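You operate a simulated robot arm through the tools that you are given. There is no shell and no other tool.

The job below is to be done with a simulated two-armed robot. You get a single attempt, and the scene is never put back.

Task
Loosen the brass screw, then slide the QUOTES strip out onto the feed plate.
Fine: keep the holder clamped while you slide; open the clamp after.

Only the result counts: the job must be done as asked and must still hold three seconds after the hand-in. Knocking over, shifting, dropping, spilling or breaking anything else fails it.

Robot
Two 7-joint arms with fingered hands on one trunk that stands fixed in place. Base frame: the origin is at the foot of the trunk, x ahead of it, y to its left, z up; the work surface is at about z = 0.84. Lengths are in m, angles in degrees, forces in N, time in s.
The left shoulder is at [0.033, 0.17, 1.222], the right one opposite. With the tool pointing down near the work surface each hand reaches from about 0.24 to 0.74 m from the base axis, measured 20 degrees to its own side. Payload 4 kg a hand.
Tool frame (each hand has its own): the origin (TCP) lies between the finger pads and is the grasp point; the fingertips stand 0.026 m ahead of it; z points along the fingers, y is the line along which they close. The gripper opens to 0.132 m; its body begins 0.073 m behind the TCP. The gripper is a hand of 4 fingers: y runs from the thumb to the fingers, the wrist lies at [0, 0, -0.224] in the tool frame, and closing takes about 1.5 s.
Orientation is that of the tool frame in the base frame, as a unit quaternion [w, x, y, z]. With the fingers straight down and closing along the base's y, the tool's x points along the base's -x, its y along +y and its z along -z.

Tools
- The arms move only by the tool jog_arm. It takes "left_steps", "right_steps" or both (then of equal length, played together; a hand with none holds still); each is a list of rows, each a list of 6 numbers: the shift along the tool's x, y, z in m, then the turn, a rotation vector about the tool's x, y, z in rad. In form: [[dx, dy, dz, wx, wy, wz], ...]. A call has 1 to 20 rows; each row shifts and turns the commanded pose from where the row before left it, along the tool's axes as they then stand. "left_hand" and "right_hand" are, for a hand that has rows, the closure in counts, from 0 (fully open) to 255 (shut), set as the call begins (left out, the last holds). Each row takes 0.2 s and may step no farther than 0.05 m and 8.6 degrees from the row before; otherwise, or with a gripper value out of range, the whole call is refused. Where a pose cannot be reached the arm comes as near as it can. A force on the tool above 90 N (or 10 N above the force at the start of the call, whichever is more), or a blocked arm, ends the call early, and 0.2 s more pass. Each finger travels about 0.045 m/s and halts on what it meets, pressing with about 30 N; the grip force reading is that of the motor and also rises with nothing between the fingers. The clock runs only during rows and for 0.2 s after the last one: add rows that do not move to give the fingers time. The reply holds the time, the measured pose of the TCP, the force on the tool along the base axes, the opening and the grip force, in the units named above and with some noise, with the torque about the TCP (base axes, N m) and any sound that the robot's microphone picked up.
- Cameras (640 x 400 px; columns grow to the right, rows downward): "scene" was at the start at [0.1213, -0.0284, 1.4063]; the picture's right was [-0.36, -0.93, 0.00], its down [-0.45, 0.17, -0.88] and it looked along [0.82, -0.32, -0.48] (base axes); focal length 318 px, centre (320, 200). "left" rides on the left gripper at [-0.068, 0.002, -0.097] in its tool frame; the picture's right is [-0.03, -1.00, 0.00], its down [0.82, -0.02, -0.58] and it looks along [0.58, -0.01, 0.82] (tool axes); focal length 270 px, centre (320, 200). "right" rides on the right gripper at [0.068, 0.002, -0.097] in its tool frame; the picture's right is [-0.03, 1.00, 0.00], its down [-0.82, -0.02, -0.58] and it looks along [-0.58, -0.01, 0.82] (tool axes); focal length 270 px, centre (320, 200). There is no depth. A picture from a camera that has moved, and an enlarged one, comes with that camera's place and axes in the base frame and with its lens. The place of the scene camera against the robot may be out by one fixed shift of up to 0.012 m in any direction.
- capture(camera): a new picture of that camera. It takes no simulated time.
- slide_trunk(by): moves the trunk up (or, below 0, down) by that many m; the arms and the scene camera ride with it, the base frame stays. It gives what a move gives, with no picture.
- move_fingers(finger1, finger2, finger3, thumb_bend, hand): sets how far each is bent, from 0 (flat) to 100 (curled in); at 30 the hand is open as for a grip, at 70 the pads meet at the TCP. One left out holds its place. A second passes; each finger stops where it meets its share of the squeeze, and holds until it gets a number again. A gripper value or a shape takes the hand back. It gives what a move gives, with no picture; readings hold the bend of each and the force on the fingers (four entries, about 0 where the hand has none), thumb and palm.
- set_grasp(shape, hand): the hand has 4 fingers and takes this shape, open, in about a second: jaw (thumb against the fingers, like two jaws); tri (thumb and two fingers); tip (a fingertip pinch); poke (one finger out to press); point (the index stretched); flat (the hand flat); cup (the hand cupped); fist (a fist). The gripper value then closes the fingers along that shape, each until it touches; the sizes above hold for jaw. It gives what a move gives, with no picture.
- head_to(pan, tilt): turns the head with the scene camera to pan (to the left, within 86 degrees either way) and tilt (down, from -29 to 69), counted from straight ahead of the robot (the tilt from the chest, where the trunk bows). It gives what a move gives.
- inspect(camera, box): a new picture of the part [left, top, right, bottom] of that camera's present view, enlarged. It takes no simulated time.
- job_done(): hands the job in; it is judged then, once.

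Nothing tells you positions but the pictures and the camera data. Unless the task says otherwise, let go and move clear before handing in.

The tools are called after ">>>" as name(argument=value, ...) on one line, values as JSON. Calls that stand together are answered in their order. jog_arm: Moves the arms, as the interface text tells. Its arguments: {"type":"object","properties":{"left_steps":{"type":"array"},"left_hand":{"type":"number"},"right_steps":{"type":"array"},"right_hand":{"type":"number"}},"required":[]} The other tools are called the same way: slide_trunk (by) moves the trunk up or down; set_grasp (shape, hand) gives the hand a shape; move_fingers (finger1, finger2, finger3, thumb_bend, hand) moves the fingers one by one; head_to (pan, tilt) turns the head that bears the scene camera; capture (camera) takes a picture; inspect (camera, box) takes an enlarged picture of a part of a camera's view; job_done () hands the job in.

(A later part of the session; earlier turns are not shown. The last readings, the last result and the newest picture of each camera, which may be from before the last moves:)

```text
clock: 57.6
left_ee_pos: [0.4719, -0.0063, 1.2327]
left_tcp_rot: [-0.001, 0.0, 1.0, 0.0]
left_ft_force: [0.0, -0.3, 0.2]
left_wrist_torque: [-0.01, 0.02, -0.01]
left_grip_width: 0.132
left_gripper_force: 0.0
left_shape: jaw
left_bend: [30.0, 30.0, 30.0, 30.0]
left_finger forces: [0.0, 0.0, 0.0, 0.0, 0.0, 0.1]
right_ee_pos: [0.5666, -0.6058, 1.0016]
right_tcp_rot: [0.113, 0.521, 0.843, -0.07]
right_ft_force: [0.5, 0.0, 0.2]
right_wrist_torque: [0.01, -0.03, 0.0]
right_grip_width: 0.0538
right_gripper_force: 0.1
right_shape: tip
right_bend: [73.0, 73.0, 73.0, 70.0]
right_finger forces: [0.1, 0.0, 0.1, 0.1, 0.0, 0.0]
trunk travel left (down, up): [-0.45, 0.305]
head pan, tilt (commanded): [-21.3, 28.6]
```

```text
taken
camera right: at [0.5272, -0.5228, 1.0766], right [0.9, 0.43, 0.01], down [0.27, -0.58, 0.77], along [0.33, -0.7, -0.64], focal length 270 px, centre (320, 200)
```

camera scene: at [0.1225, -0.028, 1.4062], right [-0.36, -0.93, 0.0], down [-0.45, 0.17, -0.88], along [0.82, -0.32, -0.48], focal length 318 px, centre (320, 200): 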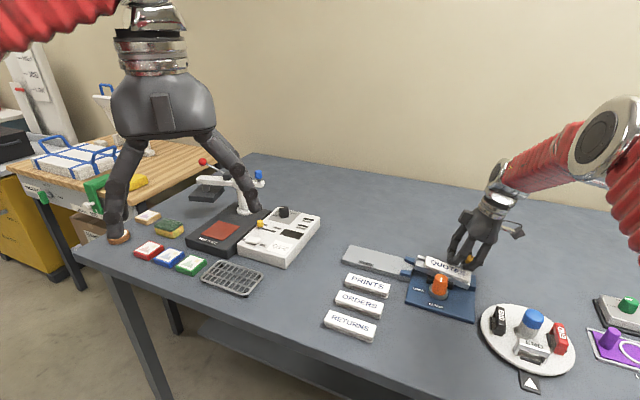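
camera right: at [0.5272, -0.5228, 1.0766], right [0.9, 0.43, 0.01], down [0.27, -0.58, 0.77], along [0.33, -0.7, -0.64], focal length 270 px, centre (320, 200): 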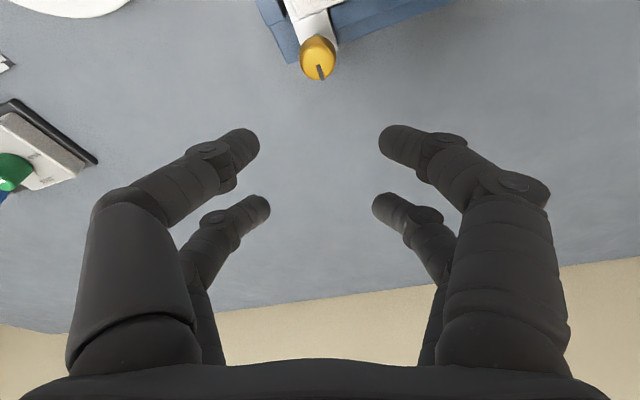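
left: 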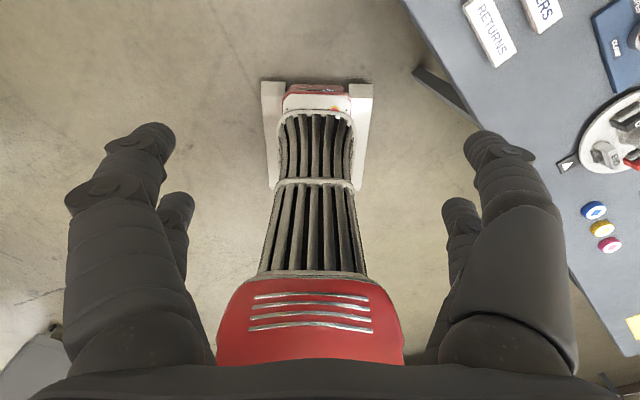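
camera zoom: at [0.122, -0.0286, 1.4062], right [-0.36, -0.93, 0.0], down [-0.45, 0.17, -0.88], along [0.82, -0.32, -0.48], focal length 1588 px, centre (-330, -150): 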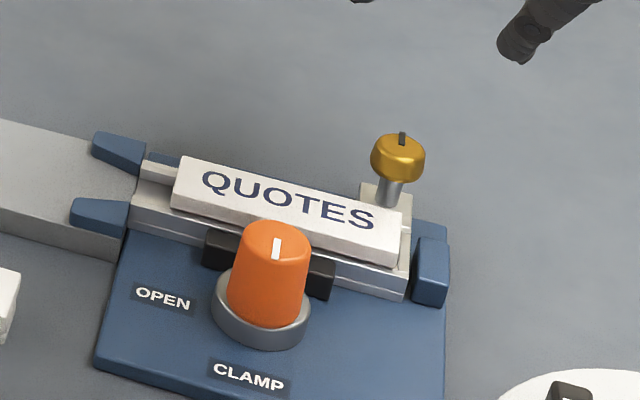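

The screw is loosened, with its mark now pointing a quarter turn away, and the fingers are clear. To push the strip out from its screw end I want a single finger, so I try the poke shape here in the air.

>>> set_grasp(shape="poke", hand="right")

>>> capture(camera="right")

>>> inspect(camera="scene", box=[420, 140, 560, 290])

>>> inspect(camera="scene", box=[455, 260, 495, 305])

```text
clock: 58.5
left_ee_pos: [0.4728, -0.0071, 1.2324]
left_tcp_rot: [-0.002, 0.001, 1.0, 0.001]
left_ft_force: [-0.2, 0.3, 1.3]
left_wrist_torque: [0.01, 0.01, -0.04]
left_grip_width: 0.132
left_gripper_force: 0.0
left_shape: jaw
left_bend: [30.0, 30.0, 30.0, 30.0]
left_finger forces: [0.1, 0.1, 0.0, 0.0, 0.0, 0.0]
right_ee_pos: [0.5649, -0.607, 1.0009]
right_tcp_rot: [0.114, 0.521, 0.843, -0.07]
right_ft_force: [-0.5, -0.2, 0.4]
right_wrist_torque: [0.01, -0.03, 0.0]
right_grip_width: 0.0
right_gripper_force: 0.1
right_shape: poke
right_bend: [100.0, 100.0, 100.0, 34.0]
right_finger forces: [0.0, 0.1, 0.0, 0.1, 0.1, 0.0]
trunk travel left (down, up): [-0.45, 0.305]
head pan, tilt (commanded): [-21.3, 28.6]
```

```text
taken
camera right: at [0.527, -0.5227, 1.0767], right [0.9, 0.43, 0.01], down [0.27, -0.58, 0.77], along [0.33, -0.7, -0.64], focal length 270 px, centre (320, 200)
```

right: 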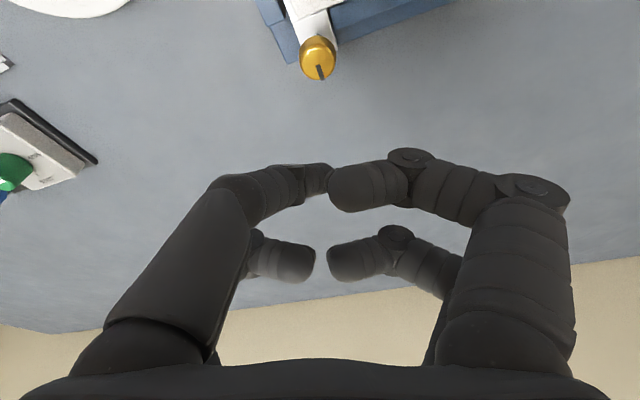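

```text
2.67 times, centred on (490, 215) of scene
camera zoom: at [0.1216, -0.0284, 1.4062], right [-0.36, -0.93, 0.0], down [-0.45, 0.17, -0.88], along [0.82, -0.32, -0.48], focal length 847 px, centre (-133, 160)
```

zoom: 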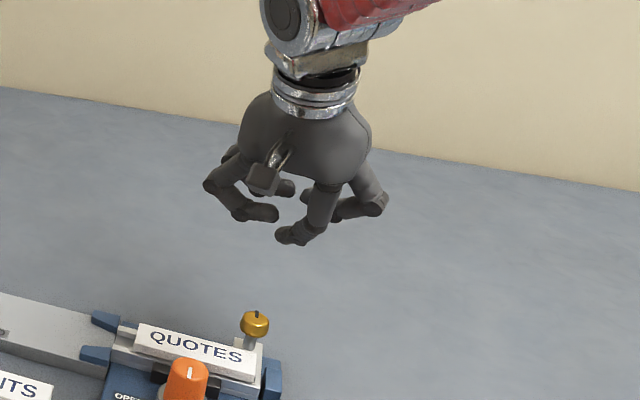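

```text
8.89 times, centred on (475, 282) of scene
camera zoom: at [0.1216, -0.0284, 1.4062], right [-0.36, -0.93, 0.0], down [-0.45, 0.17, -0.88], along [0.82, -0.32, -0.48], focal length 2823 px, centre (-1058, -533)
```

zoom: 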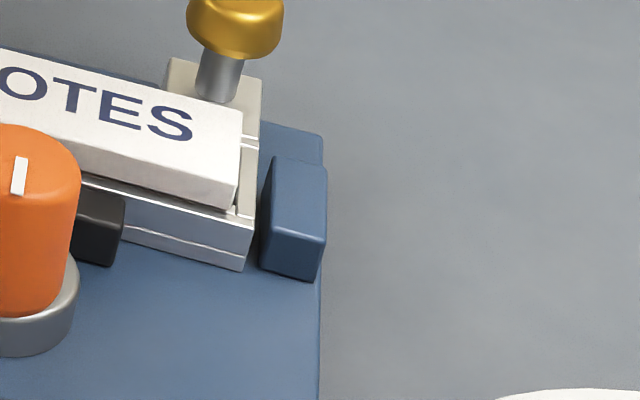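

The poke shape curls everything but the thumb, which isn't handy. Instead I extend only finger 1 and curl the others, giving one straight pusher, and look at where its tip is.

>>> move_fingers(hand="right", finger1=40, finger2=100, finger3=100, thumb_bend=100)

>>> capture(camera="right")

>>> inspect(camera="scene", box=[420, 140, 560, 290])

```text
clock: 59.5
left_ee_pos: [0.4716, -0.0065, 1.2321]
left_tcp_rot: [-0.002, 0.0, 1.0, 0.0]
left_ft_force: [0.3, -0.1, -0.2]
left_wrist_torque: [0.02, 0.01, -0.01]
left_grip_width: 0.1318
left_gripper_force: 0.1
left_shape: jaw
left_bend: [30.0, 30.0, 30.0, 30.0]
left_finger forces: [0.1, 0.1, 0.0, 0.0, 0.1, 0.0]
right_ee_pos: [0.5656, -0.6063, 1.002]
right_tcp_rot: [0.113, 0.521, 0.843, -0.07]
right_ft_force: [0.5, 1.1, 0.2]
right_wrist_torque: [0.01, -0.01, -0.01]
right_grip_width: 0.0385
right_gripper_force: 0.1
right_shape: fingers
right_bend: [40.0, 98.0, 98.0, 100.0]
right_finger forces: [0.0, 0.0, 0.1, 0.0, 0.0, 0.0]
trunk travel left (down, up): [-0.45, 0.305]
head pan, tilt (commanded): [-21.3, 28.6]
```

```text
taken
camera right: at [0.5269, -0.5227, 1.0767], right [0.9, 0.43, 0.01], down [0.27, -0.58, 0.77], along [0.33, -0.7, -0.64], focal length 270 px, centre (320, 200)
```

right: 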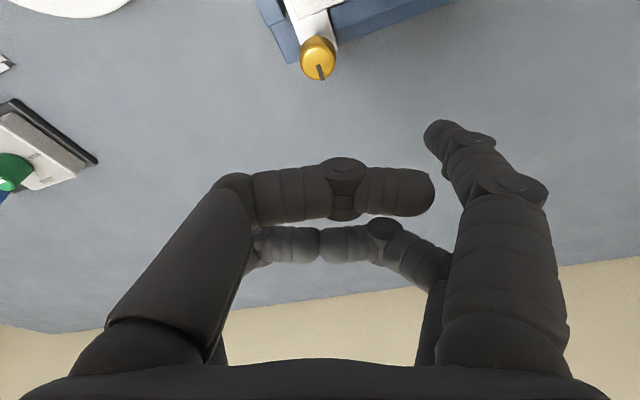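

```text
2.67 times, centred on (490, 215) of scene
camera zoom: at [0.1216, -0.0285, 1.4062], right [-0.36, -0.93, 0.0], down [-0.45, 0.17, -0.88], along [0.82, -0.32, -0.48], focal length 847 px, centre (-133, 160)
```

zoom: 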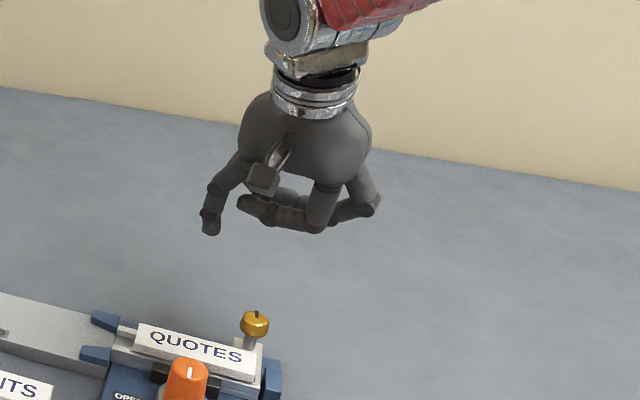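

Finger 1 now stands about 3–4 cm below the curled ones, a good pusher. I zoom in on the strip's screw end to judge the heights of the strip, rail and end block.

>>> inspect(camera="scene", box=[466, 266, 494, 288])

>>> inspect(camera="scene", box=[415, 255, 450, 282])

```text
16.00 times, centred on (480, 277) of scene
camera zoom: at [0.1216, -0.0285, 1.4062], right [-0.36, -0.93, 0.0], down [-0.45, 0.17, -0.88], along [0.82, -0.32, -0.48], focal length 5082 px, centre (-2240, -1032)
```

zoom: 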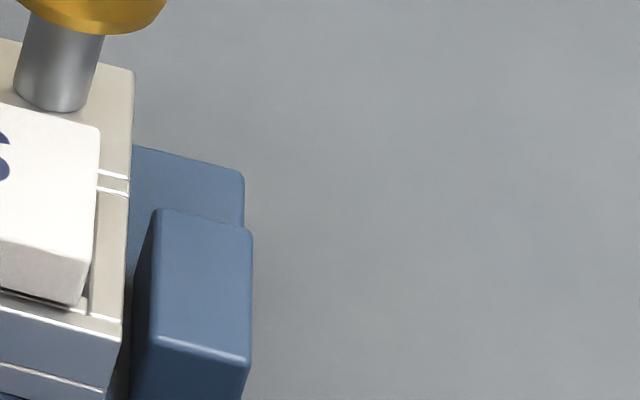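

```text
14.81 times, centred on (432, 268) of scene
camera zoom: at [0.1216, -0.0285, 1.4062], right [-0.36, -0.93, 0.0], down [-0.45, 0.17, -0.88], along [0.82, -0.32, -0.48], focal length 4706 px, centre (-1347, -815)
```

zoom: 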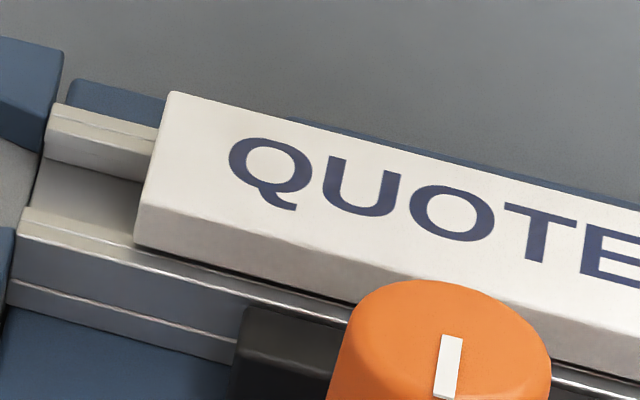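

The cap stands about 7 mm above the rail lips, and the end block is slightly lower than the rail, so the finger must push just above the lips. I turn the hand in line with the strip and bring the finger above the strip to find its height by touch.

>>> jog_arm(right_steps=[[0, 0, 0, -0.0286, 0, -0.1067], [0, 0, 0, -0.0286, 0, -0.1067], [0, 0, 0, -0.0286, 0, -0.1067], [0.0163, -0.0141, 0.0134, 0, 0, 0], [0.0163, -0.0141, 0.0134, 0, 0, 0], [0.0163, -0.0141, 0.0134, 0, 0, 0], [0, 0, 0, 0, 0, 0]])

>>> capture(camera="right")

>>> inspect(camera="scene", box=[400, 190, 540, 310])

```text
clock: 61.1
left_ee_pos: [0.4723, -0.0072, 1.2323]
left_tcp_rot: [-0.001, 0.0, 1.0, 0.0]
left_ft_force: [-0.1, 0.8, 0.1]
left_wrist_torque: [0.01, -0.02, 0.01]
left_grip_width: 0.1318
left_gripper_force: 0.0
left_shape: jaw
left_bend: [30.0, 30.0, 30.0, 30.0]
left_finger forces: [0.0, 0.0, 0.0, 0.0, 0.0, 0.0]
right_ee_pos: [0.5092, -0.6119, 0.9493]
right_tcp_rot: [0.123, 0.375, 0.918, -0.051]
right_ft_force: [-0.2, -0.2, -0.3]
right_wrist_torque: [0.01, 0.01, 0.01]
right_grip_width: 0.0387
right_gripper_force: 0.1
right_shape: fingers
right_bend: [40.0, 98.0, 98.0, 100.0]
right_finger forces: [0.0, 0.0, 0.1, 0.0, 0.0, 0.1]
trunk travel left (down, up): [-0.45, 0.305]
head pan, tilt (commanded): [-21.3, 28.6]
```

```text
taken
camera right: at [0.4462, -0.544, 1.0254], right [0.72, 0.7, 0.01], down [0.44, -0.46, 0.77], along [0.54, -0.55, -0.63], focal length 270 px, centre (320, 200)
```

right: 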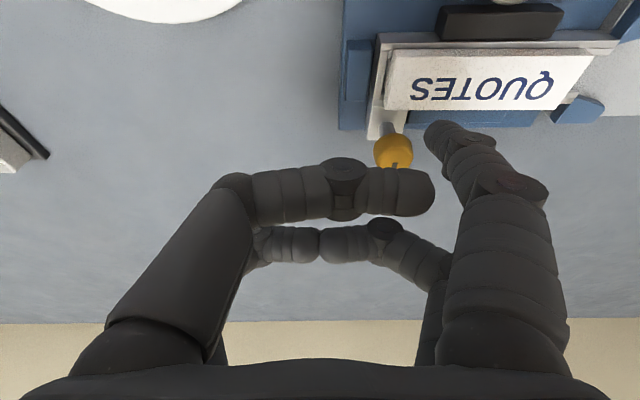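

```text
3.33 times, centred on (470, 250) of scene
camera zoom: at [0.1216, -0.0284, 1.4062], right [-0.36, -0.93, 0.0], down [-0.45, 0.17, -0.88], along [0.82, -0.32, -0.48], focal length 1059 px, centre (-180, 33)
```

zoom: 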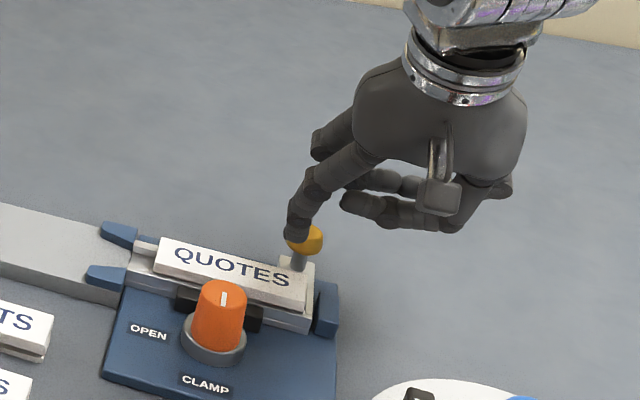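

The fingertip is above the strip near its screw end, clear of the screw head. I descend towards the strip top in stages to feel for contact.

>>> jog_arm(right_steps=[[0.00466, 0, 0.0174, 0, 0, 0], [0.00466, 0, 0.0174, 0, 0, 0], [0, 0, 0, 0, 0, 0]])

>>> inspect(camera="right", box=[340, 20, 600, 200])

>>> inspect(camera="scene", box=[430, 230, 510, 300])

```text
clock: 61.9
left_ee_pos: [0.4716, -0.0054, 1.2309]
left_tcp_rot: [0.0, 0.0, 1.0, 0.0]
left_ft_force: [0.1, -0.2, 0.1]
left_wrist_torque: [-0.01, 0.0, 0.03]
left_grip_width: 0.1317
left_gripper_force: 0.0
left_shape: jaw
left_bend: [30.0, 30.0, 30.0, 30.0]
left_finger forces: [0.0, 0.1, 0.1, 0.0, 0.0, 0.1]
right_ee_pos: [0.5104, -0.6103, 0.9146]
right_tcp_rot: [0.124, 0.375, 0.917, -0.051]
right_ft_force: [0.0, -0.4, -0.4]
right_wrist_torque: [0.0, -0.01, 0.01]
right_grip_width: 0.0387
right_gripper_force: 0.0
right_shape: fingers
right_bend: [40.0, 98.0, 98.0, 100.0]
right_finger forces: [0.0, 0.0, 0.1, 0.0, 0.0, 0.0]
trunk travel left (down, up): [-0.45, 0.305]
head pan, tilt (commanded): [-21.3, 28.6]
```

```text
2.22 times, centred on (470, 110) of right
camera zoom: at [0.4465, -0.5442, 0.9894], right [0.72, 0.7, 0.01], down [0.44, -0.46, 0.77], along [0.54, -0.55, -0.63], focal length 601 px, centre (-13, 400)
```

zoom: 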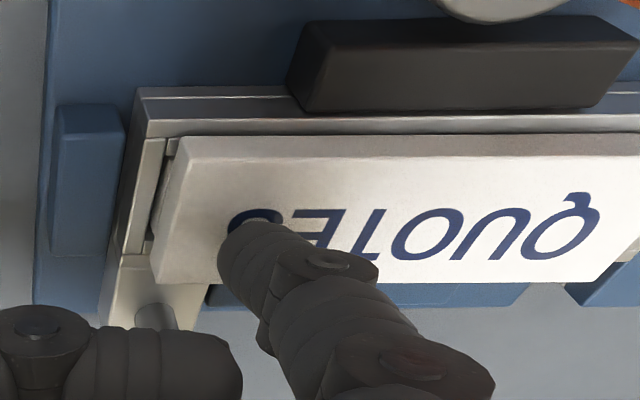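

```text
5.71 times, centred on (470, 265) of scene
camera zoom: at [0.1213, -0.0283, 1.4063], right [-0.36, -0.93, 0.0], down [-0.45, 0.17, -0.88], along [0.82, -0.32, -0.48], focal length 1815 px, centre (-537, -171)
```

zoom: 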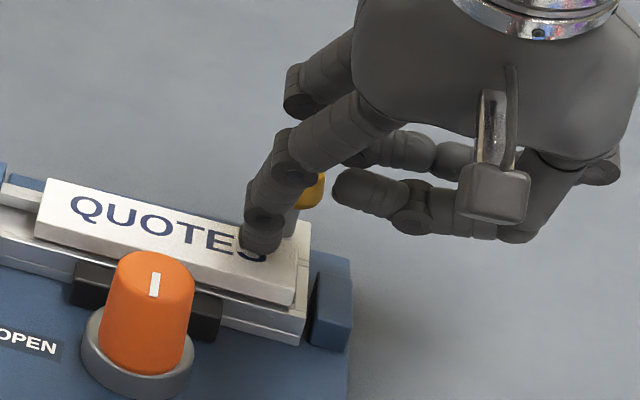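

The fingertip is about a centimetre above the strip. I keep going down in small steps.

>>> jog_arm(right_steps=[[0.00155, 0, 0.0058, 0, 0, 0], [0, 0, 0, 0, 0, 0]])

>>> jog_arm(right_steps=[[0.00052, 0, 0.00193, 0, 0, 0], [0, 0, 0, 0, 0, 0]])

>>> inspect(camera="right", box=[340, 20, 600, 200])

```text
clock: 62.5
left_ee_pos: [0.4701, -0.0059, 1.2324]
left_tcp_rot: [0.001, 0.001, 1.0, -0.001]
left_ft_force: [0.2, -0.4, 0.0]
left_wrist_torque: [0.01, 0.01, 0.0]
left_grip_width: 0.1318
left_gripper_force: 0.0
left_shape: jaw
left_bend: [30.0, 30.0, 30.0, 30.0]
left_finger forces: [0.0, 0.0, 0.0, 0.1, 0.0, 0.0]
right_ee_pos: [0.511, -0.6118, 0.9107]
right_tcp_rot: [0.128, 0.375, 0.917, -0.05]
right_ft_force: [-1.9, -5.7, 23.8]
right_wrist_torque: [1.19, -0.81, -0.07]
right_grip_width: 0.0385
right_gripper_force: 12.4
right_shape: fingers
right_bend: [42.0, 98.0, 98.0, 100.0]
right_finger forces: [24.5, 0.0, 0.0, 0.0, 0.0, 0.1]
trunk travel left (down, up): [-0.45, 0.305]
head pan, tilt (commanded): [-21.3, 28.6]
```

```text
clock: 63.1
left_ee_pos: [0.4679, -0.0048, 1.2352]
left_tcp_rot: [0.001, 0.0, 1.0, -0.001]
left_ft_force: [-0.5, 0.5, -0.1]
left_wrist_torque: [0.0, 0.01, 0.0]
left_grip_width: 0.1319
left_gripper_force: 0.1
left_shape: jaw
left_bend: [30.0, 30.0, 30.0, 30.0]
left_finger forces: [0.0, 0.0, 0.0, 0.0, 0.1, 0.1]
right_ee_pos: [0.5102, -0.6116, 0.9097]
right_tcp_rot: [0.128, 0.375, 0.917, -0.051]
right_ft_force: [-1.9, -10.0, 38.8]
right_wrist_torque: [1.86, -1.3, -0.28]
right_grip_width: 0.0387
right_gripper_force: 19.6
right_shape: fingers
right_bend: [45.0, 98.0, 98.0, 100.0]
right_finger forces: [39.3, 0.0, 0.0, 0.0, 0.0, 0.0]
trunk travel left (down, up): [-0.45, 0.305]
head pan, tilt (commanded): [-21.3, 28.6]
```

```text
2.22 times, centred on (470, 110) of right
camera zoom: at [0.4459, -0.544, 0.9859], right [0.72, 0.7, 0.01], down [0.43, -0.46, 0.78], along [0.55, -0.55, -0.63], focal length 601 px, centre (-13, 400)
```

zoom: 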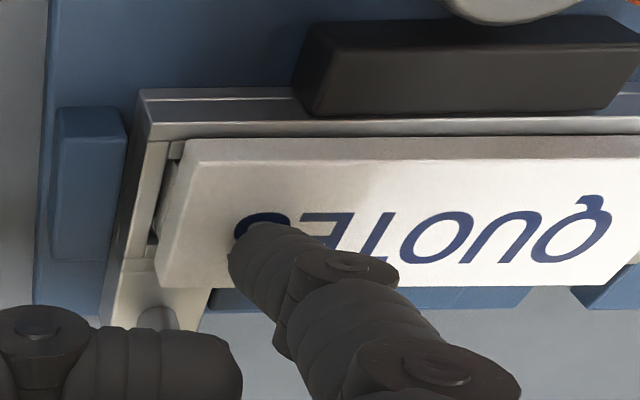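

Contact comes at a hand height of about 0.911, now pressed with about 39 N, so I have the strip's height calibrated. I lift off, move back behind the strip's end, and come down about 5 mm lower so the fingertip faces the end of the cap.

>>> jog_arm(right_steps=[[-0.0026, 0, -0.0097, 0, 0, 0], [-0.0026, 0, -0.0097, 0, 0, 0], [0, -0.019, 0, 0, 0, 0], [0, -0.02, 0, 0, 0, 0], [0, 0, 0, 0, 0, 0]])

>>> inspect(camera="right", box=[340, 20, 600, 200])

>>> inspect(camera="scene", box=[430, 230, 510, 300])

```text
clock: 64.3
left_ee_pos: [0.472, -0.006, 1.2332]
left_tcp_rot: [-0.001, 0.0, 1.0, -0.001]
left_ft_force: [0.1, -0.1, 0.0]
left_wrist_torque: [-0.01, 0.01, 0.0]
left_grip_width: 0.1321
left_gripper_force: 0.0
left_shape: jaw
left_bend: [30.0, 30.0, 30.0, 30.0]
left_finger forces: [0.0, 0.0, 0.0, 0.1, 0.0, 0.0]
right_ee_pos: [0.4829, -0.6395, 0.9264]
right_tcp_rot: [0.123, 0.375, 0.918, -0.05]
right_ft_force: [-1.3, -0.1, -0.2]
right_wrist_torque: [-0.03, 0.0, 0.01]
right_grip_width: 0.0391
right_gripper_force: 0.0
right_shape: fingers
right_bend: [40.0, 98.0, 98.0, 100.0]
right_finger forces: [0.0, 0.0, 0.0, 0.1, 0.0, 0.0]
trunk travel left (down, up): [-0.45, 0.305]
head pan, tilt (commanded): [-21.3, 28.6]
```

```text
2.22 times, centred on (470, 110) of right
camera zoom: at [0.4195, -0.5723, 1.0017], right [0.72, 0.7, 0.01], down [0.44, -0.46, 0.77], along [0.54, -0.55, -0.64], focal length 601 px, centre (-13, 400)
```

zoom: 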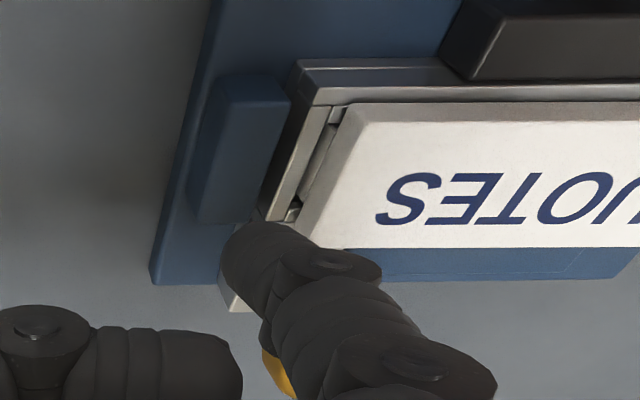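

```text
5.71 times, centred on (470, 265) of scene
camera zoom: at [0.1219, -0.0285, 1.4062], right [-0.36, -0.93, 0.0], down [-0.45, 0.17, -0.88], along [0.82, -0.32, -0.48], focal length 1815 px, centre (-537, -171)
```

zoom: 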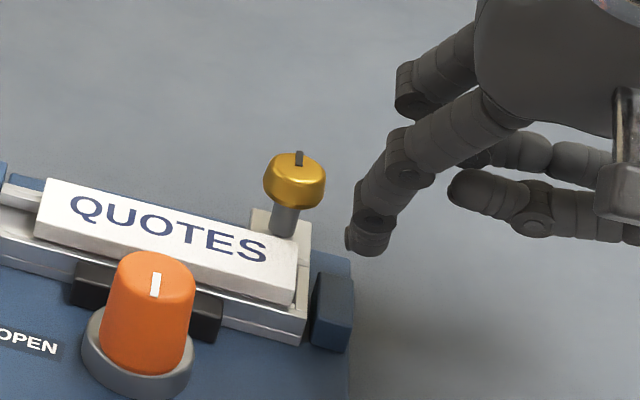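

The finger is now behind the strip's end and in line with it. I lower to pushing height and check that it touches nothing.

>>> jog_arm(right_steps=[[0.0026, 0, 0.0097, 0, 0, 0], [0.0023, 0, 0.0086, 0, 0, 0], [0, 0, 0, 0, 0, 0]])

>>> inspect(camera="right", box=[340, 20, 600, 200])

>>> inspect(camera="scene", box=[450, 250, 500, 300])

```text
clock: 65.1
left_ee_pos: [0.4712, -0.0073, 1.2327]
left_tcp_rot: [-0.001, 0.001, 1.0, -0.001]
left_ft_force: [0.5, 0.1, -0.2]
left_wrist_torque: [-0.01, -0.04, 0.01]
left_grip_width: 0.1317
left_gripper_force: 0.1
left_shape: jaw
left_bend: [30.0, 30.0, 30.0, 30.0]
left_finger forces: [0.1, 0.1, 0.0, 0.0, 0.0, 0.0]
right_ee_pos: [0.4838, -0.6396, 0.9077]
right_tcp_rot: [0.123, 0.375, 0.918, -0.05]
right_ft_force: [0.2, -0.5, 0.4]
right_wrist_torque: [-0.03, -0.01, 0.0]
right_grip_width: 0.0388
right_gripper_force: 0.0
right_shape: fingers
right_bend: [40.0, 98.0, 98.0, 100.0]
right_finger forces: [0.0, 0.0, 0.0, 0.1, 0.1, 0.0]
trunk travel left (down, up): [-0.45, 0.305]
head pan, tilt (commanded): [-21.3, 28.6]
```

```text
2.22 times, centred on (470, 110) of right
camera zoom: at [0.4194, -0.5726, 0.9828], right [0.72, 0.7, 0.01], down [0.44, -0.46, 0.77], along [0.54, -0.55, -0.63], focal length 601 px, centre (-13, 400)
```

zoom: 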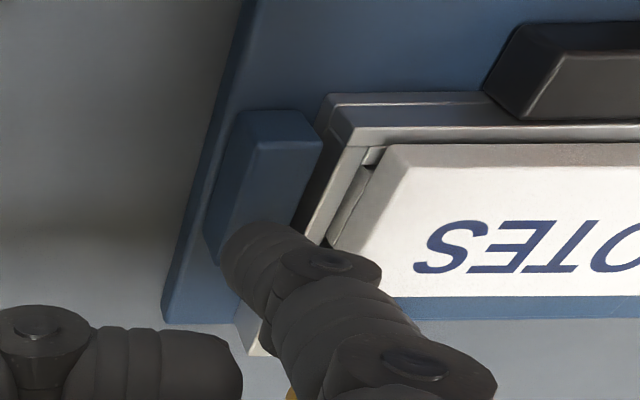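

```text
8.00 times, centred on (475, 275) of scene
camera zoom: at [0.1214, -0.0284, 1.4063], right [-0.36, -0.93, 0.0], down [-0.45, 0.17, -0.88], along [0.82, -0.32, -0.48], focal length 2541 px, centre (-920, -400)
```

zoom: 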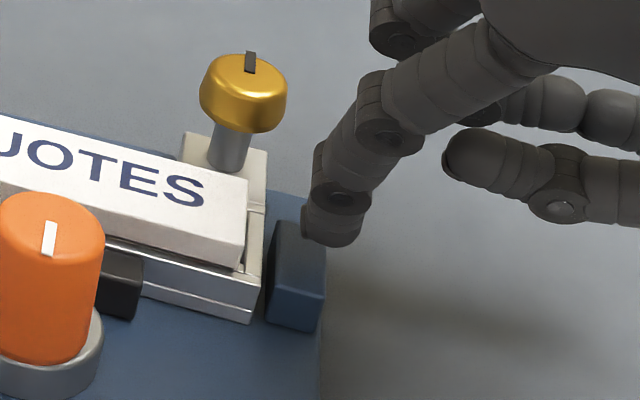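

The finger is free and lined up to within a few millimetres. I shift it 3 mm to the strip's centre line and begin pushing gently along the rail.

>>> jog_arm(right_steps=[[0.0029, 0, -0.0008, 0, 0, 0], [0, 0.008, 0, 0, 0, 0], [0, 0.006, 0, 0, 0, 0], [0, 0, 0, 0, 0, 0]])

>>> inspect(camera="right", box=[340, 20, 600, 200])

>>> inspect(camera="scene", box=[420, 245, 500, 305])

```text
clock: 66.1
left_ee_pos: [0.4725, -0.0064, 1.2316]
left_tcp_rot: [0.0, 0.0, 1.0, 0.001]
left_ft_force: [-0.3, -0.3, -0.8]
left_wrist_torque: [0.01, 0.03, -0.02]
left_grip_width: 0.1319
left_gripper_force: 0.1
left_shape: jaw
left_bend: [30.0, 30.0, 30.0, 30.0]
left_finger forces: [0.1, 0.0, 0.1, 0.0, 0.0, 0.0]
right_ee_pos: [0.4906, -0.6268, 0.9067]
right_tcp_rot: [0.124, 0.374, 0.918, -0.051]
right_ft_force: [-0.2, -0.7, 1.0]
right_wrist_torque: [0.02, 0.01, 0.03]
right_grip_width: 0.0389
right_gripper_force: 0.0
right_shape: fingers
right_bend: [40.0, 98.0, 98.0, 100.0]
right_finger forces: [0.0, 0.1, 0.1, 0.0, 0.0, 0.0]
trunk travel left (down, up): [-0.45, 0.305]
head pan, tilt (commanded): [-21.3, 28.6]
```

```text
2.22 times, centred on (470, 110) of right
camera zoom: at [0.427, -0.5603, 0.9827], right [0.72, 0.7, 0.01], down [0.44, -0.46, 0.77], along [0.54, -0.55, -0.64], focal length 601 px, centre (-13, 400)
```

zoom: 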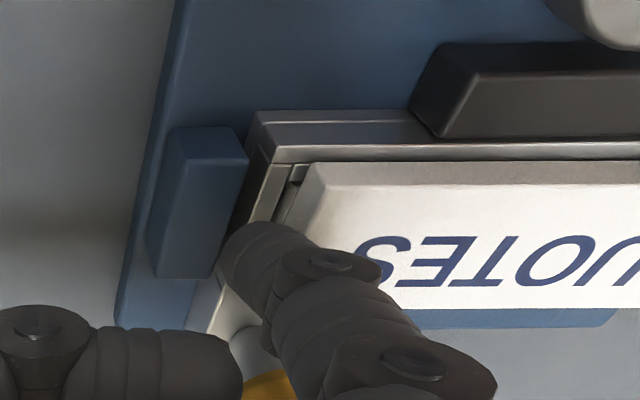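

```text
6.67 times, centred on (460, 275) of scene
camera zoom: at [0.1215, -0.0286, 1.4062], right [-0.36, -0.93, 0.0], down [-0.45, 0.17, -0.88], along [0.82, -0.32, -0.48], focal length 2118 px, centre (-613, -300)
```

zoom: 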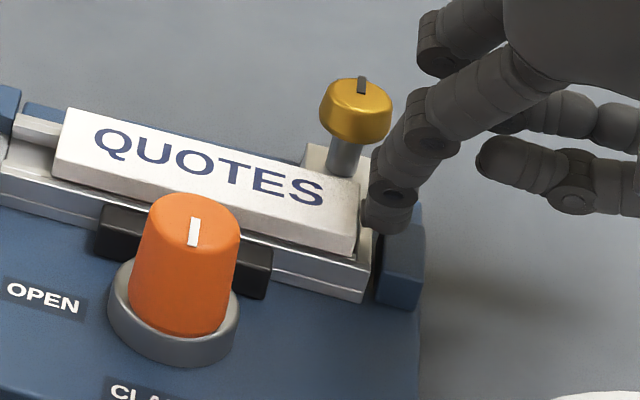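

The fingertip is a millimetre or two behind the strip's end. I push forward 1 cm and check the strip's response.

>>> jog_arm(right_steps=[[0, 0.004, 0, 0, 0, 0], [0, 0.004, 0, 0, 0, 0], [0, 0.004, 0, 0, 0, 0], [0, 0, 0, 0, 0, 0]])

>>> inspect(camera="right", box=[340, 20, 600, 200])

>>> inspect(camera="scene", box=[400, 240, 500, 310])

```text
clock: 67.1
left_ee_pos: [0.4726, -0.0061, 1.2325]
left_tcp_rot: [-0.001, 0.0, 1.0, 0.0]
left_ft_force: [-0.1, 0.5, -0.4]
left_wrist_torque: [0.01, -0.01, 0.01]
left_grip_width: 0.1317
left_gripper_force: 0.1
left_shape: jaw
left_bend: [30.0, 30.0, 30.0, 30.0]
left_finger forces: [0.1, 0.0, 0.1, 0.0, 0.0, 0.0]
right_ee_pos: [0.4994, -0.6183, 0.9085]
right_tcp_rot: [0.124, 0.374, 0.918, -0.05]
right_ft_force: [0.5, -0.5, 0.3]
right_wrist_torque: [-0.04, 0.02, 0.02]
right_grip_width: 0.0387
right_gripper_force: 0.3
right_shape: fingers
right_bend: [40.0, 98.0, 98.0, 100.0]
right_finger forces: [0.2, 0.0, 0.0, 0.1, 0.1, 0.1]
trunk travel left (down, up): [-0.45, 0.305]
head pan, tilt (commanded): [-21.3, 28.6]
```

```text
2.22 times, centred on (470, 110) of right
camera zoom: at [0.4352, -0.5519, 0.9829], right [0.72, 0.7, 0.01], down [0.44, -0.46, 0.77], along [0.54, -0.55, -0.63], focal length 601 px, centre (-13, 400)
```

zoom: 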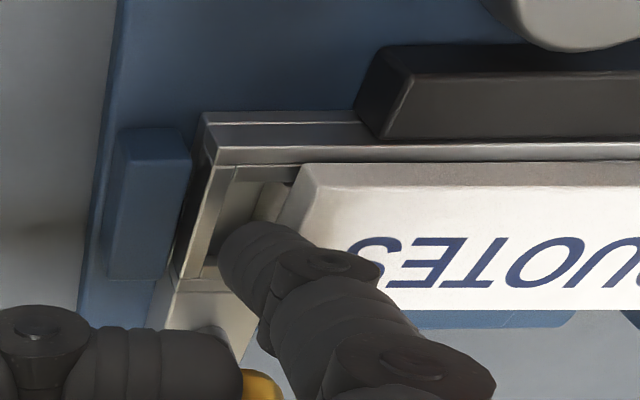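

```text
5.71 times, centred on (450, 275) of scene
camera zoom: at [0.1214, -0.0285, 1.4063], right [-0.36, -0.93, 0.0], down [-0.45, 0.17, -0.88], along [0.82, -0.32, -0.48], focal length 1815 px, centre (-423, -229)
```

zoom: 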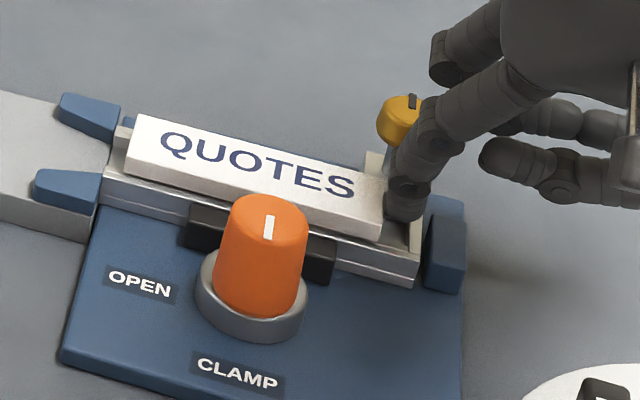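

The strip slides freely with almost no force, and the holder stays put. I keep pushing along the rail.

>>> jog_arm(right_steps=[[0, 0.008, 0, 0, 0, 0], [0, 0.008, 0, 0, 0, 0], [0, 0.008, 0, 0, 0, 0], [0, 0.008, 0, 0, 0, 0], [0, 0.008, 0, 0, 0, 0], [0, 0, 0, 0, 0, 0]])

>>> capture(camera="right")

>>> inspect(camera="scene", box=[380, 230, 500, 310])

```text
clock: 68.5
left_ee_pos: [0.4712, -0.0067, 1.2328]
left_tcp_rot: [-0.001, 0.0, 1.0, 0.0]
left_ft_force: [-0.5, 0.6, -0.2]
left_wrist_torque: [0.0, -0.02, -0.01]
left_grip_width: 0.1317
left_gripper_force: 0.1
left_shape: jaw
left_bend: [30.0, 30.0, 30.0, 30.0]
left_finger forces: [0.1, 0.1, 0.0, 0.0, 0.0, 0.1]
right_ee_pos: [0.5257, -0.5919, 0.9063]
right_tcp_rot: [0.123, 0.375, 0.918, -0.05]
right_ft_force: [-6.4, -7.6, 2.0]
right_wrist_torque: [-0.14, 0.18, 0.12]
right_grip_width: 0.0299
right_gripper_force: 5.4
right_shape: fingers
right_bend: [66.0, 98.0, 98.0, 100.0]
right_finger forces: [10.0, 0.0, 0.1, 0.0, 0.1, 0.1]
trunk travel left (down, up): [-0.45, 0.305]
head pan, tilt (commanded): [-21.3, 28.6]
```

```text
taken
camera right: at [0.4619, -0.5239, 0.9824], right [0.72, 0.7, 0.01], down [0.44, -0.46, 0.77], along [0.54, -0.55, -0.64], focal length 270 px, centre (320, 200)
```

right: 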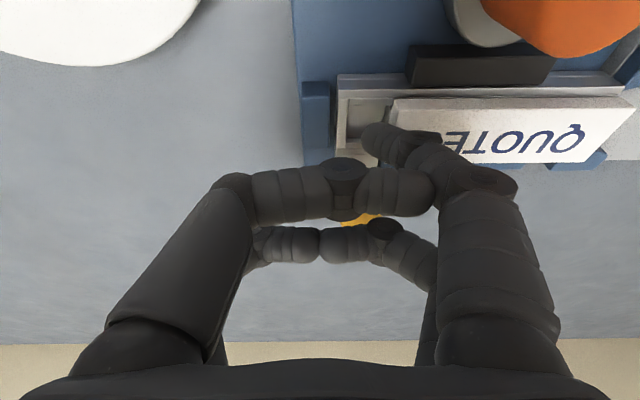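

```text
5.00 times, centred on (440, 270) of scene
camera zoom: at [0.1203, -0.0292, 1.4063], right [-0.36, -0.93, 0.0], down [-0.45, 0.17, -0.88], along [0.82, -0.32, -0.48], focal length 1588 px, centre (-280, -150)
```

zoom: 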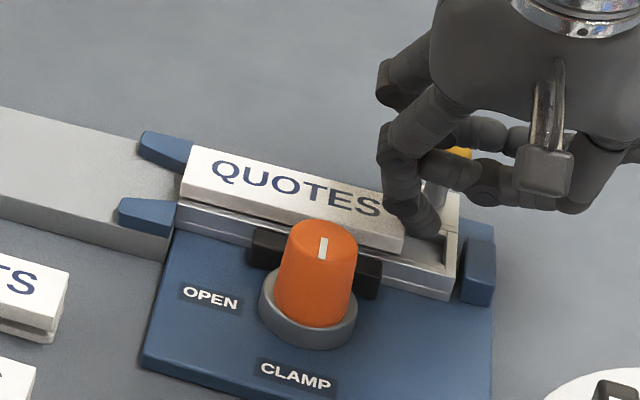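

The strip has advanced to the mouth of the feed plate and stopped there, with the finger bending under about 10 N. I look closely at what blocks it.

>>> inspect(camera="scene", box=[400, 250, 430, 285])

>>> inspect(camera="right", box=[380, 40, 640, 200])

>>> inspect(camera="scene", box=[390, 245, 480, 305])

```text
11.43 times, centred on (415, 268) of scene
camera zoom: at [0.1203, -0.0292, 1.4063], right [-0.36, -0.93, 0.0], down [-0.45, 0.17, -0.88], along [0.82, -0.32, -0.48], focal length 3630 px, centre (-766, -571)
```

zoom: 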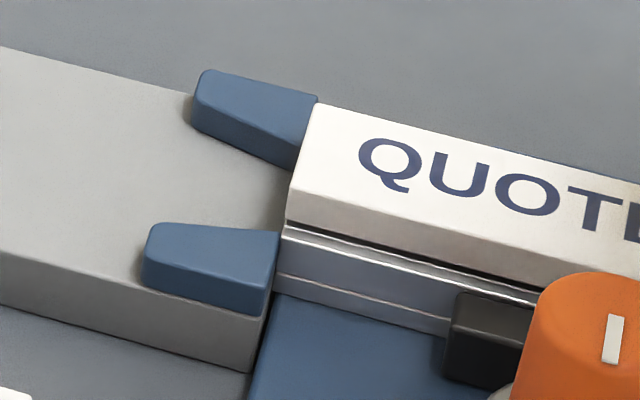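

```text
2.46 times, centred on (510, 120) of right
camera zoom: at [0.4619, -0.5239, 0.9824], right [0.72, 0.7, 0.01], down [0.44, -0.46, 0.77], along [0.54, -0.55, -0.64], focal length 665 px, centre (-148, 397)
```

zoom: 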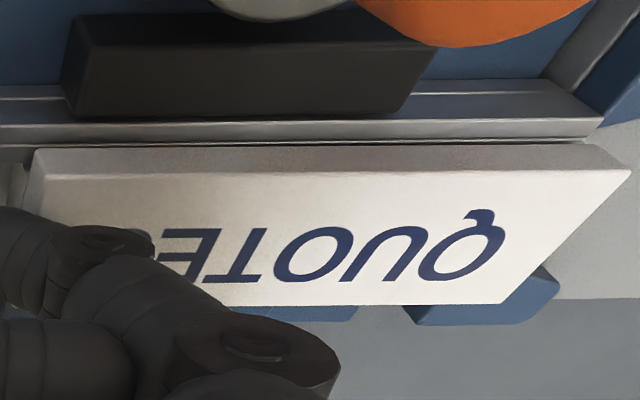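

```text
6.67 times, centred on (435, 275) of scene
camera zoom: at [0.1203, -0.0292, 1.4063], right [-0.36, -0.93, 0.0], down [-0.45, 0.17, -0.88], along [0.82, -0.32, -0.48], focal length 2118 px, centre (-447, -300)
```

zoom: 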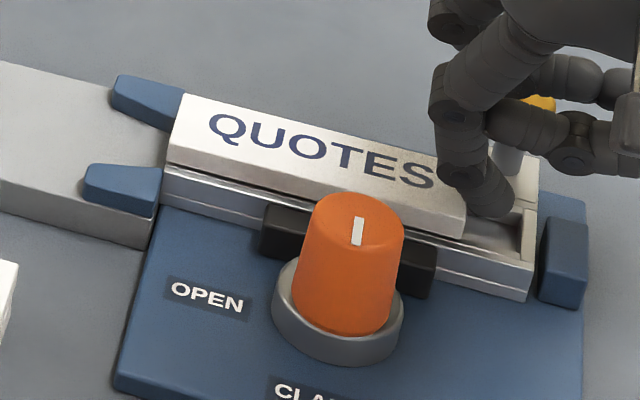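

The strip's leading end is right at the rail mouth and seems caught there, perhaps because the holder sits slightly off line with the feed guides. I back the finger off to take the load away, lift, and look from above.

>>> jog_arm(right_steps=[[0, -0.01, 0, 0, 0, 0], [0, -0.012, 0, 0, 0, 0], [0, -0.01, 0, 0, 0, 0], [-0.0052, 0, -0.0193, 0, 0, 0], [-0.0078, 0, -0.029, 0, 0, 0], [-0.0078, 0.02, -0.029, 0, 0, 0], [0.01, 0.03, -0.02, 0, 0, 0], [0.01, 0.03, -0.02, 0, 0, 0], [0, 0, 0, 0, 0, 0]])

>>> capture(camera="right")

>>> inspect(camera="scene", box=[390, 240, 490, 310])

```text
clock: 70.5
left_ee_pos: [0.472, -0.006, 1.233]
left_tcp_rot: [-0.001, 0.0, 1.0, 0.0]
left_ft_force: [-0.3, -0.2, -0.1]
left_wrist_torque: [0.01, 0.0, -0.02]
left_grip_width: 0.1319
left_gripper_force: 0.1
left_shape: jaw
left_bend: [30.0, 30.0, 30.0, 30.0]
left_finger forces: [0.0, 0.0, 0.0, 0.0, 0.1, 0.1]
right_ee_pos: [0.5384, -0.5352, 1.0197]
right_tcp_rot: [0.123, 0.375, 0.918, -0.05]
right_ft_force: [0.3, -0.2, 1.1]
right_wrist_torque: [-0.03, -0.02, 0.02]
right_grip_width: 0.0389
right_gripper_force: 0.0
right_shape: fingers
right_bend: [40.0, 98.0, 98.0, 100.0]
right_finger forces: [0.1, 0.0, 0.0, 0.0, 0.0, 0.0]
trunk travel left (down, up): [-0.45, 0.305]
head pan, tilt (commanded): [-21.3, 28.6]
```

```text
taken
camera right: at [0.4752, -0.4678, 1.0957], right [0.72, 0.7, 0.01], down [0.44, -0.46, 0.77], along [0.54, -0.55, -0.64], focal length 270 px, centre (320, 200)
```

right: 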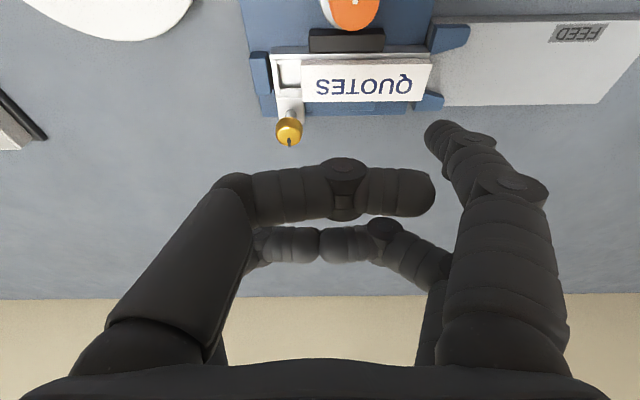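

```text
5.71 times, centred on (440, 275) of scene
camera zoom: at [0.1216, -0.0289, 1.4062], right [-0.36, -0.93, 0.0], down [-0.45, 0.17, -0.88], along [0.82, -0.32, -0.48], focal length 1815 px, centre (-366, -229)
```

zoom: 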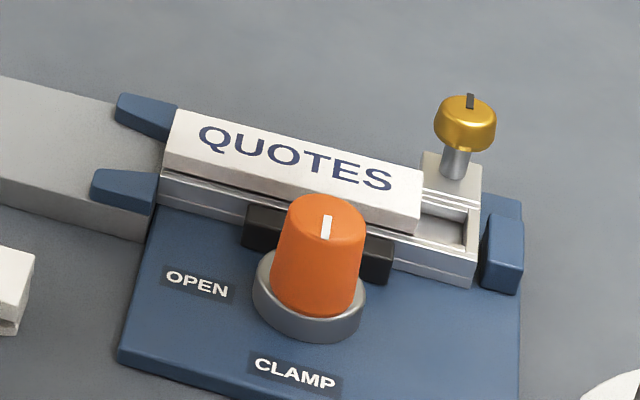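

>>> inspect(camera="right", box=[250, 10, 490, 140])

>>> inspect(camera="right", box=[395, 10, 495, 120])

>>> inspect(camera="scene", box=[404, 250, 432, 280])

```text
2.67 times, centred on (370, 75) of right
camera zoom: at [0.4752, -0.4678, 1.0957], right [0.72, 0.7, 0.01], down [0.44, -0.46, 0.77], along [0.54, -0.55, -0.64], focal length 721 px, centre (187, 533)
```

zoom: 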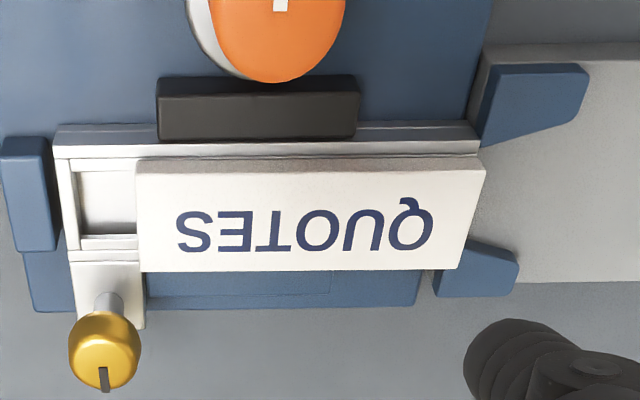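

```text
3.64 times, centred on (445, 65) of right
camera zoom: at [0.4752, -0.4678, 1.0957], right [0.72, 0.7, 0.01], down [0.44, -0.46, 0.77], along [0.54, -0.55, -0.64], focal length 983 px, centre (-134, 691)
```

zoom: 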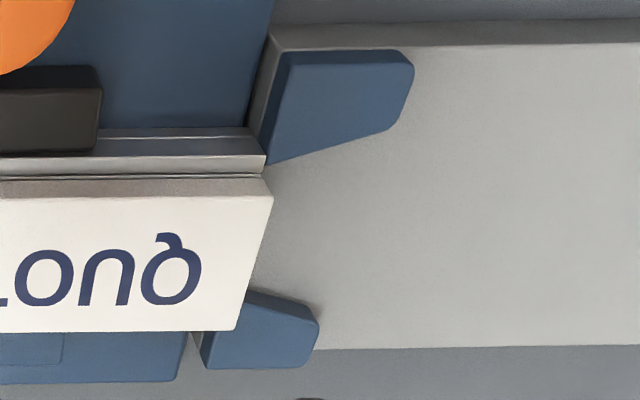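

```text
13.33 times, centred on (418, 265) of scene
camera zoom: at [0.1216, -0.0289, 1.4062], right [-0.36, -0.93, 0.0], down [-0.45, 0.17, -0.88], along [0.82, -0.32, -0.48], focal length 4235 px, centre (-987, -667)
```

zoom: 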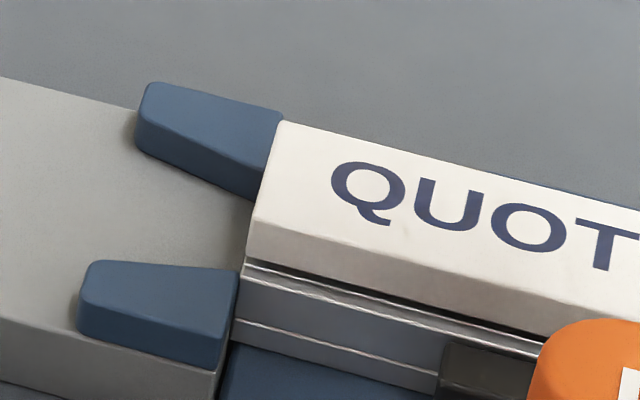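

I now compare the holder's seat with the earlier picture taken right after clamping, using exactly the same view box.

>>> inspect(camera="scene", box=[400, 240, 490, 320])

>>> inspect(camera="scene", box=[400, 250, 480, 325])

>>> inspect(camera="scene", box=[330, 230, 490, 330])

```text
5.00 times, centred on (445, 280) of scene
camera zoom: at [0.1216, -0.0289, 1.4062], right [-0.36, -0.93, 0.0], down [-0.45, 0.17, -0.88], along [0.82, -0.32, -0.48], focal length 1588 px, centre (-305, -200)
```

zoom: 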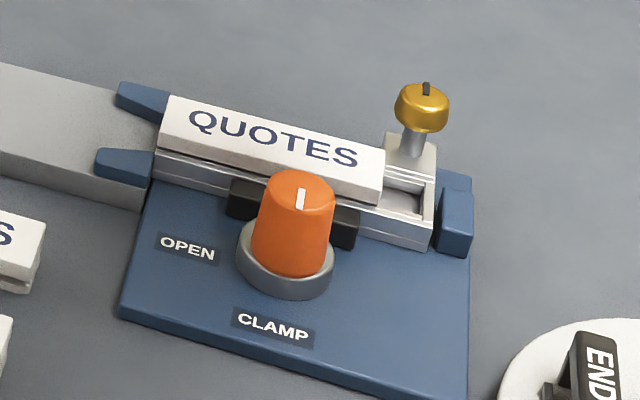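

```text
5.33 times, centred on (440, 288) of scene
camera zoom: at [0.1216, -0.0289, 1.4062], right [-0.36, -0.93, 0.0], down [-0.45, 0.17, -0.88], along [0.82, -0.32, -0.48], focal length 1694 px, centre (-320, -267)
```

zoom: 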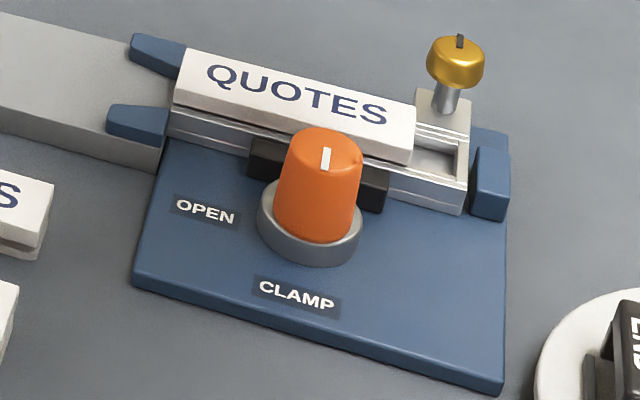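

```text
4.00 times, centred on (410, 280) of scene
camera zoom: at [0.1216, -0.0289, 1.4062], right [-0.36, -0.93, 0.0], down [-0.45, 0.17, -0.88], along [0.82, -0.32, -0.48], focal length 1270 px, centre (-40, -120)
```

zoom: 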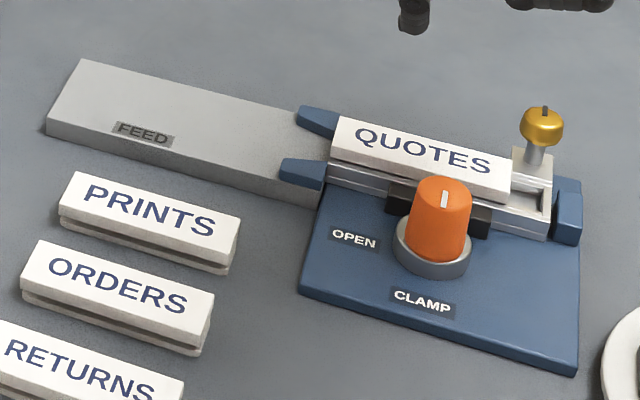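

The holder has moved only about 3 mm along the rail and not sideways. The strip's leading corner looks caught on the rear guide by about a millimetre or two. I bring the fingertip down on top of the strip near its leading end, so I can ease that end over and draw it forward.

>>> jog_arm(right_steps=[[-0.0023, 0.0029, 0.0316, 0, 0, 0], [-0.0023, 0.0029, 0.0316, 0, 0, 0], [-0.0023, 0.0029, 0.0315, 0, 0, 0], [0, 0, 0, 0, 0, 0]])

>>> capture(camera="right")

>>> inspect(camera="scene", box=[390, 230, 480, 300])

```text
clock: 71.5
left_ee_pos: [0.4719, -0.0059, 1.2324]
left_tcp_rot: [0.0, 0.0, 1.0, 0.0]
left_ft_force: [-0.4, 1.2, 0.7]
left_wrist_torque: [-0.02, 0.02, -0.02]
left_grip_width: 0.1319
left_gripper_force: 0.0
left_shape: jaw
left_bend: [30.0, 30.0, 30.0, 30.0]
left_finger forces: [0.0, 0.1, 0.0, 0.1, 0.0, 0.1]
right_ee_pos: [0.5661, -0.5508, 0.9306]
right_tcp_rot: [0.124, 0.374, 0.918, -0.05]
right_ft_force: [0.2, -0.6, -0.5]
right_wrist_torque: [0.0, 0.01, -0.02]
right_grip_width: 0.0387
right_gripper_force: 0.2
right_shape: fingers
right_bend: [40.0, 98.0, 98.0, 100.0]
right_finger forces: [0.1, 0.1, 0.0, 0.1, 0.0, 0.0]
trunk travel left (down, up): [-0.45, 0.305]
head pan, tilt (commanded): [-21.3, 28.6]
```

```text
taken
camera right: at [0.503, -0.483, 1.007], right [0.72, 0.7, 0.01], down [0.44, -0.46, 0.77], along [0.54, -0.55, -0.63], focal length 270 px, centre (320, 200)
```

right: 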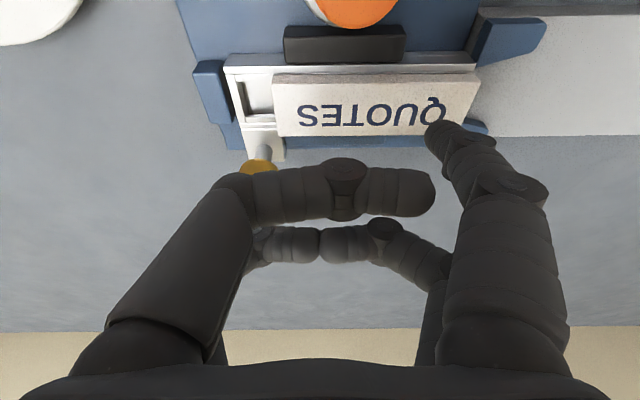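

```text
5.71 times, centred on (435, 265) of scene
camera zoom: at [0.1207, -0.028, 1.4064], right [-0.36, -0.93, 0.0], down [-0.45, 0.17, -0.88], along [0.82, -0.32, -0.48], focal length 1815 px, centre (-337, -171)
```

zoom: 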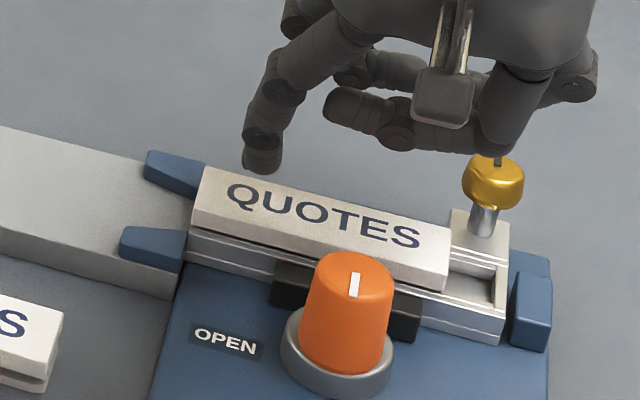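

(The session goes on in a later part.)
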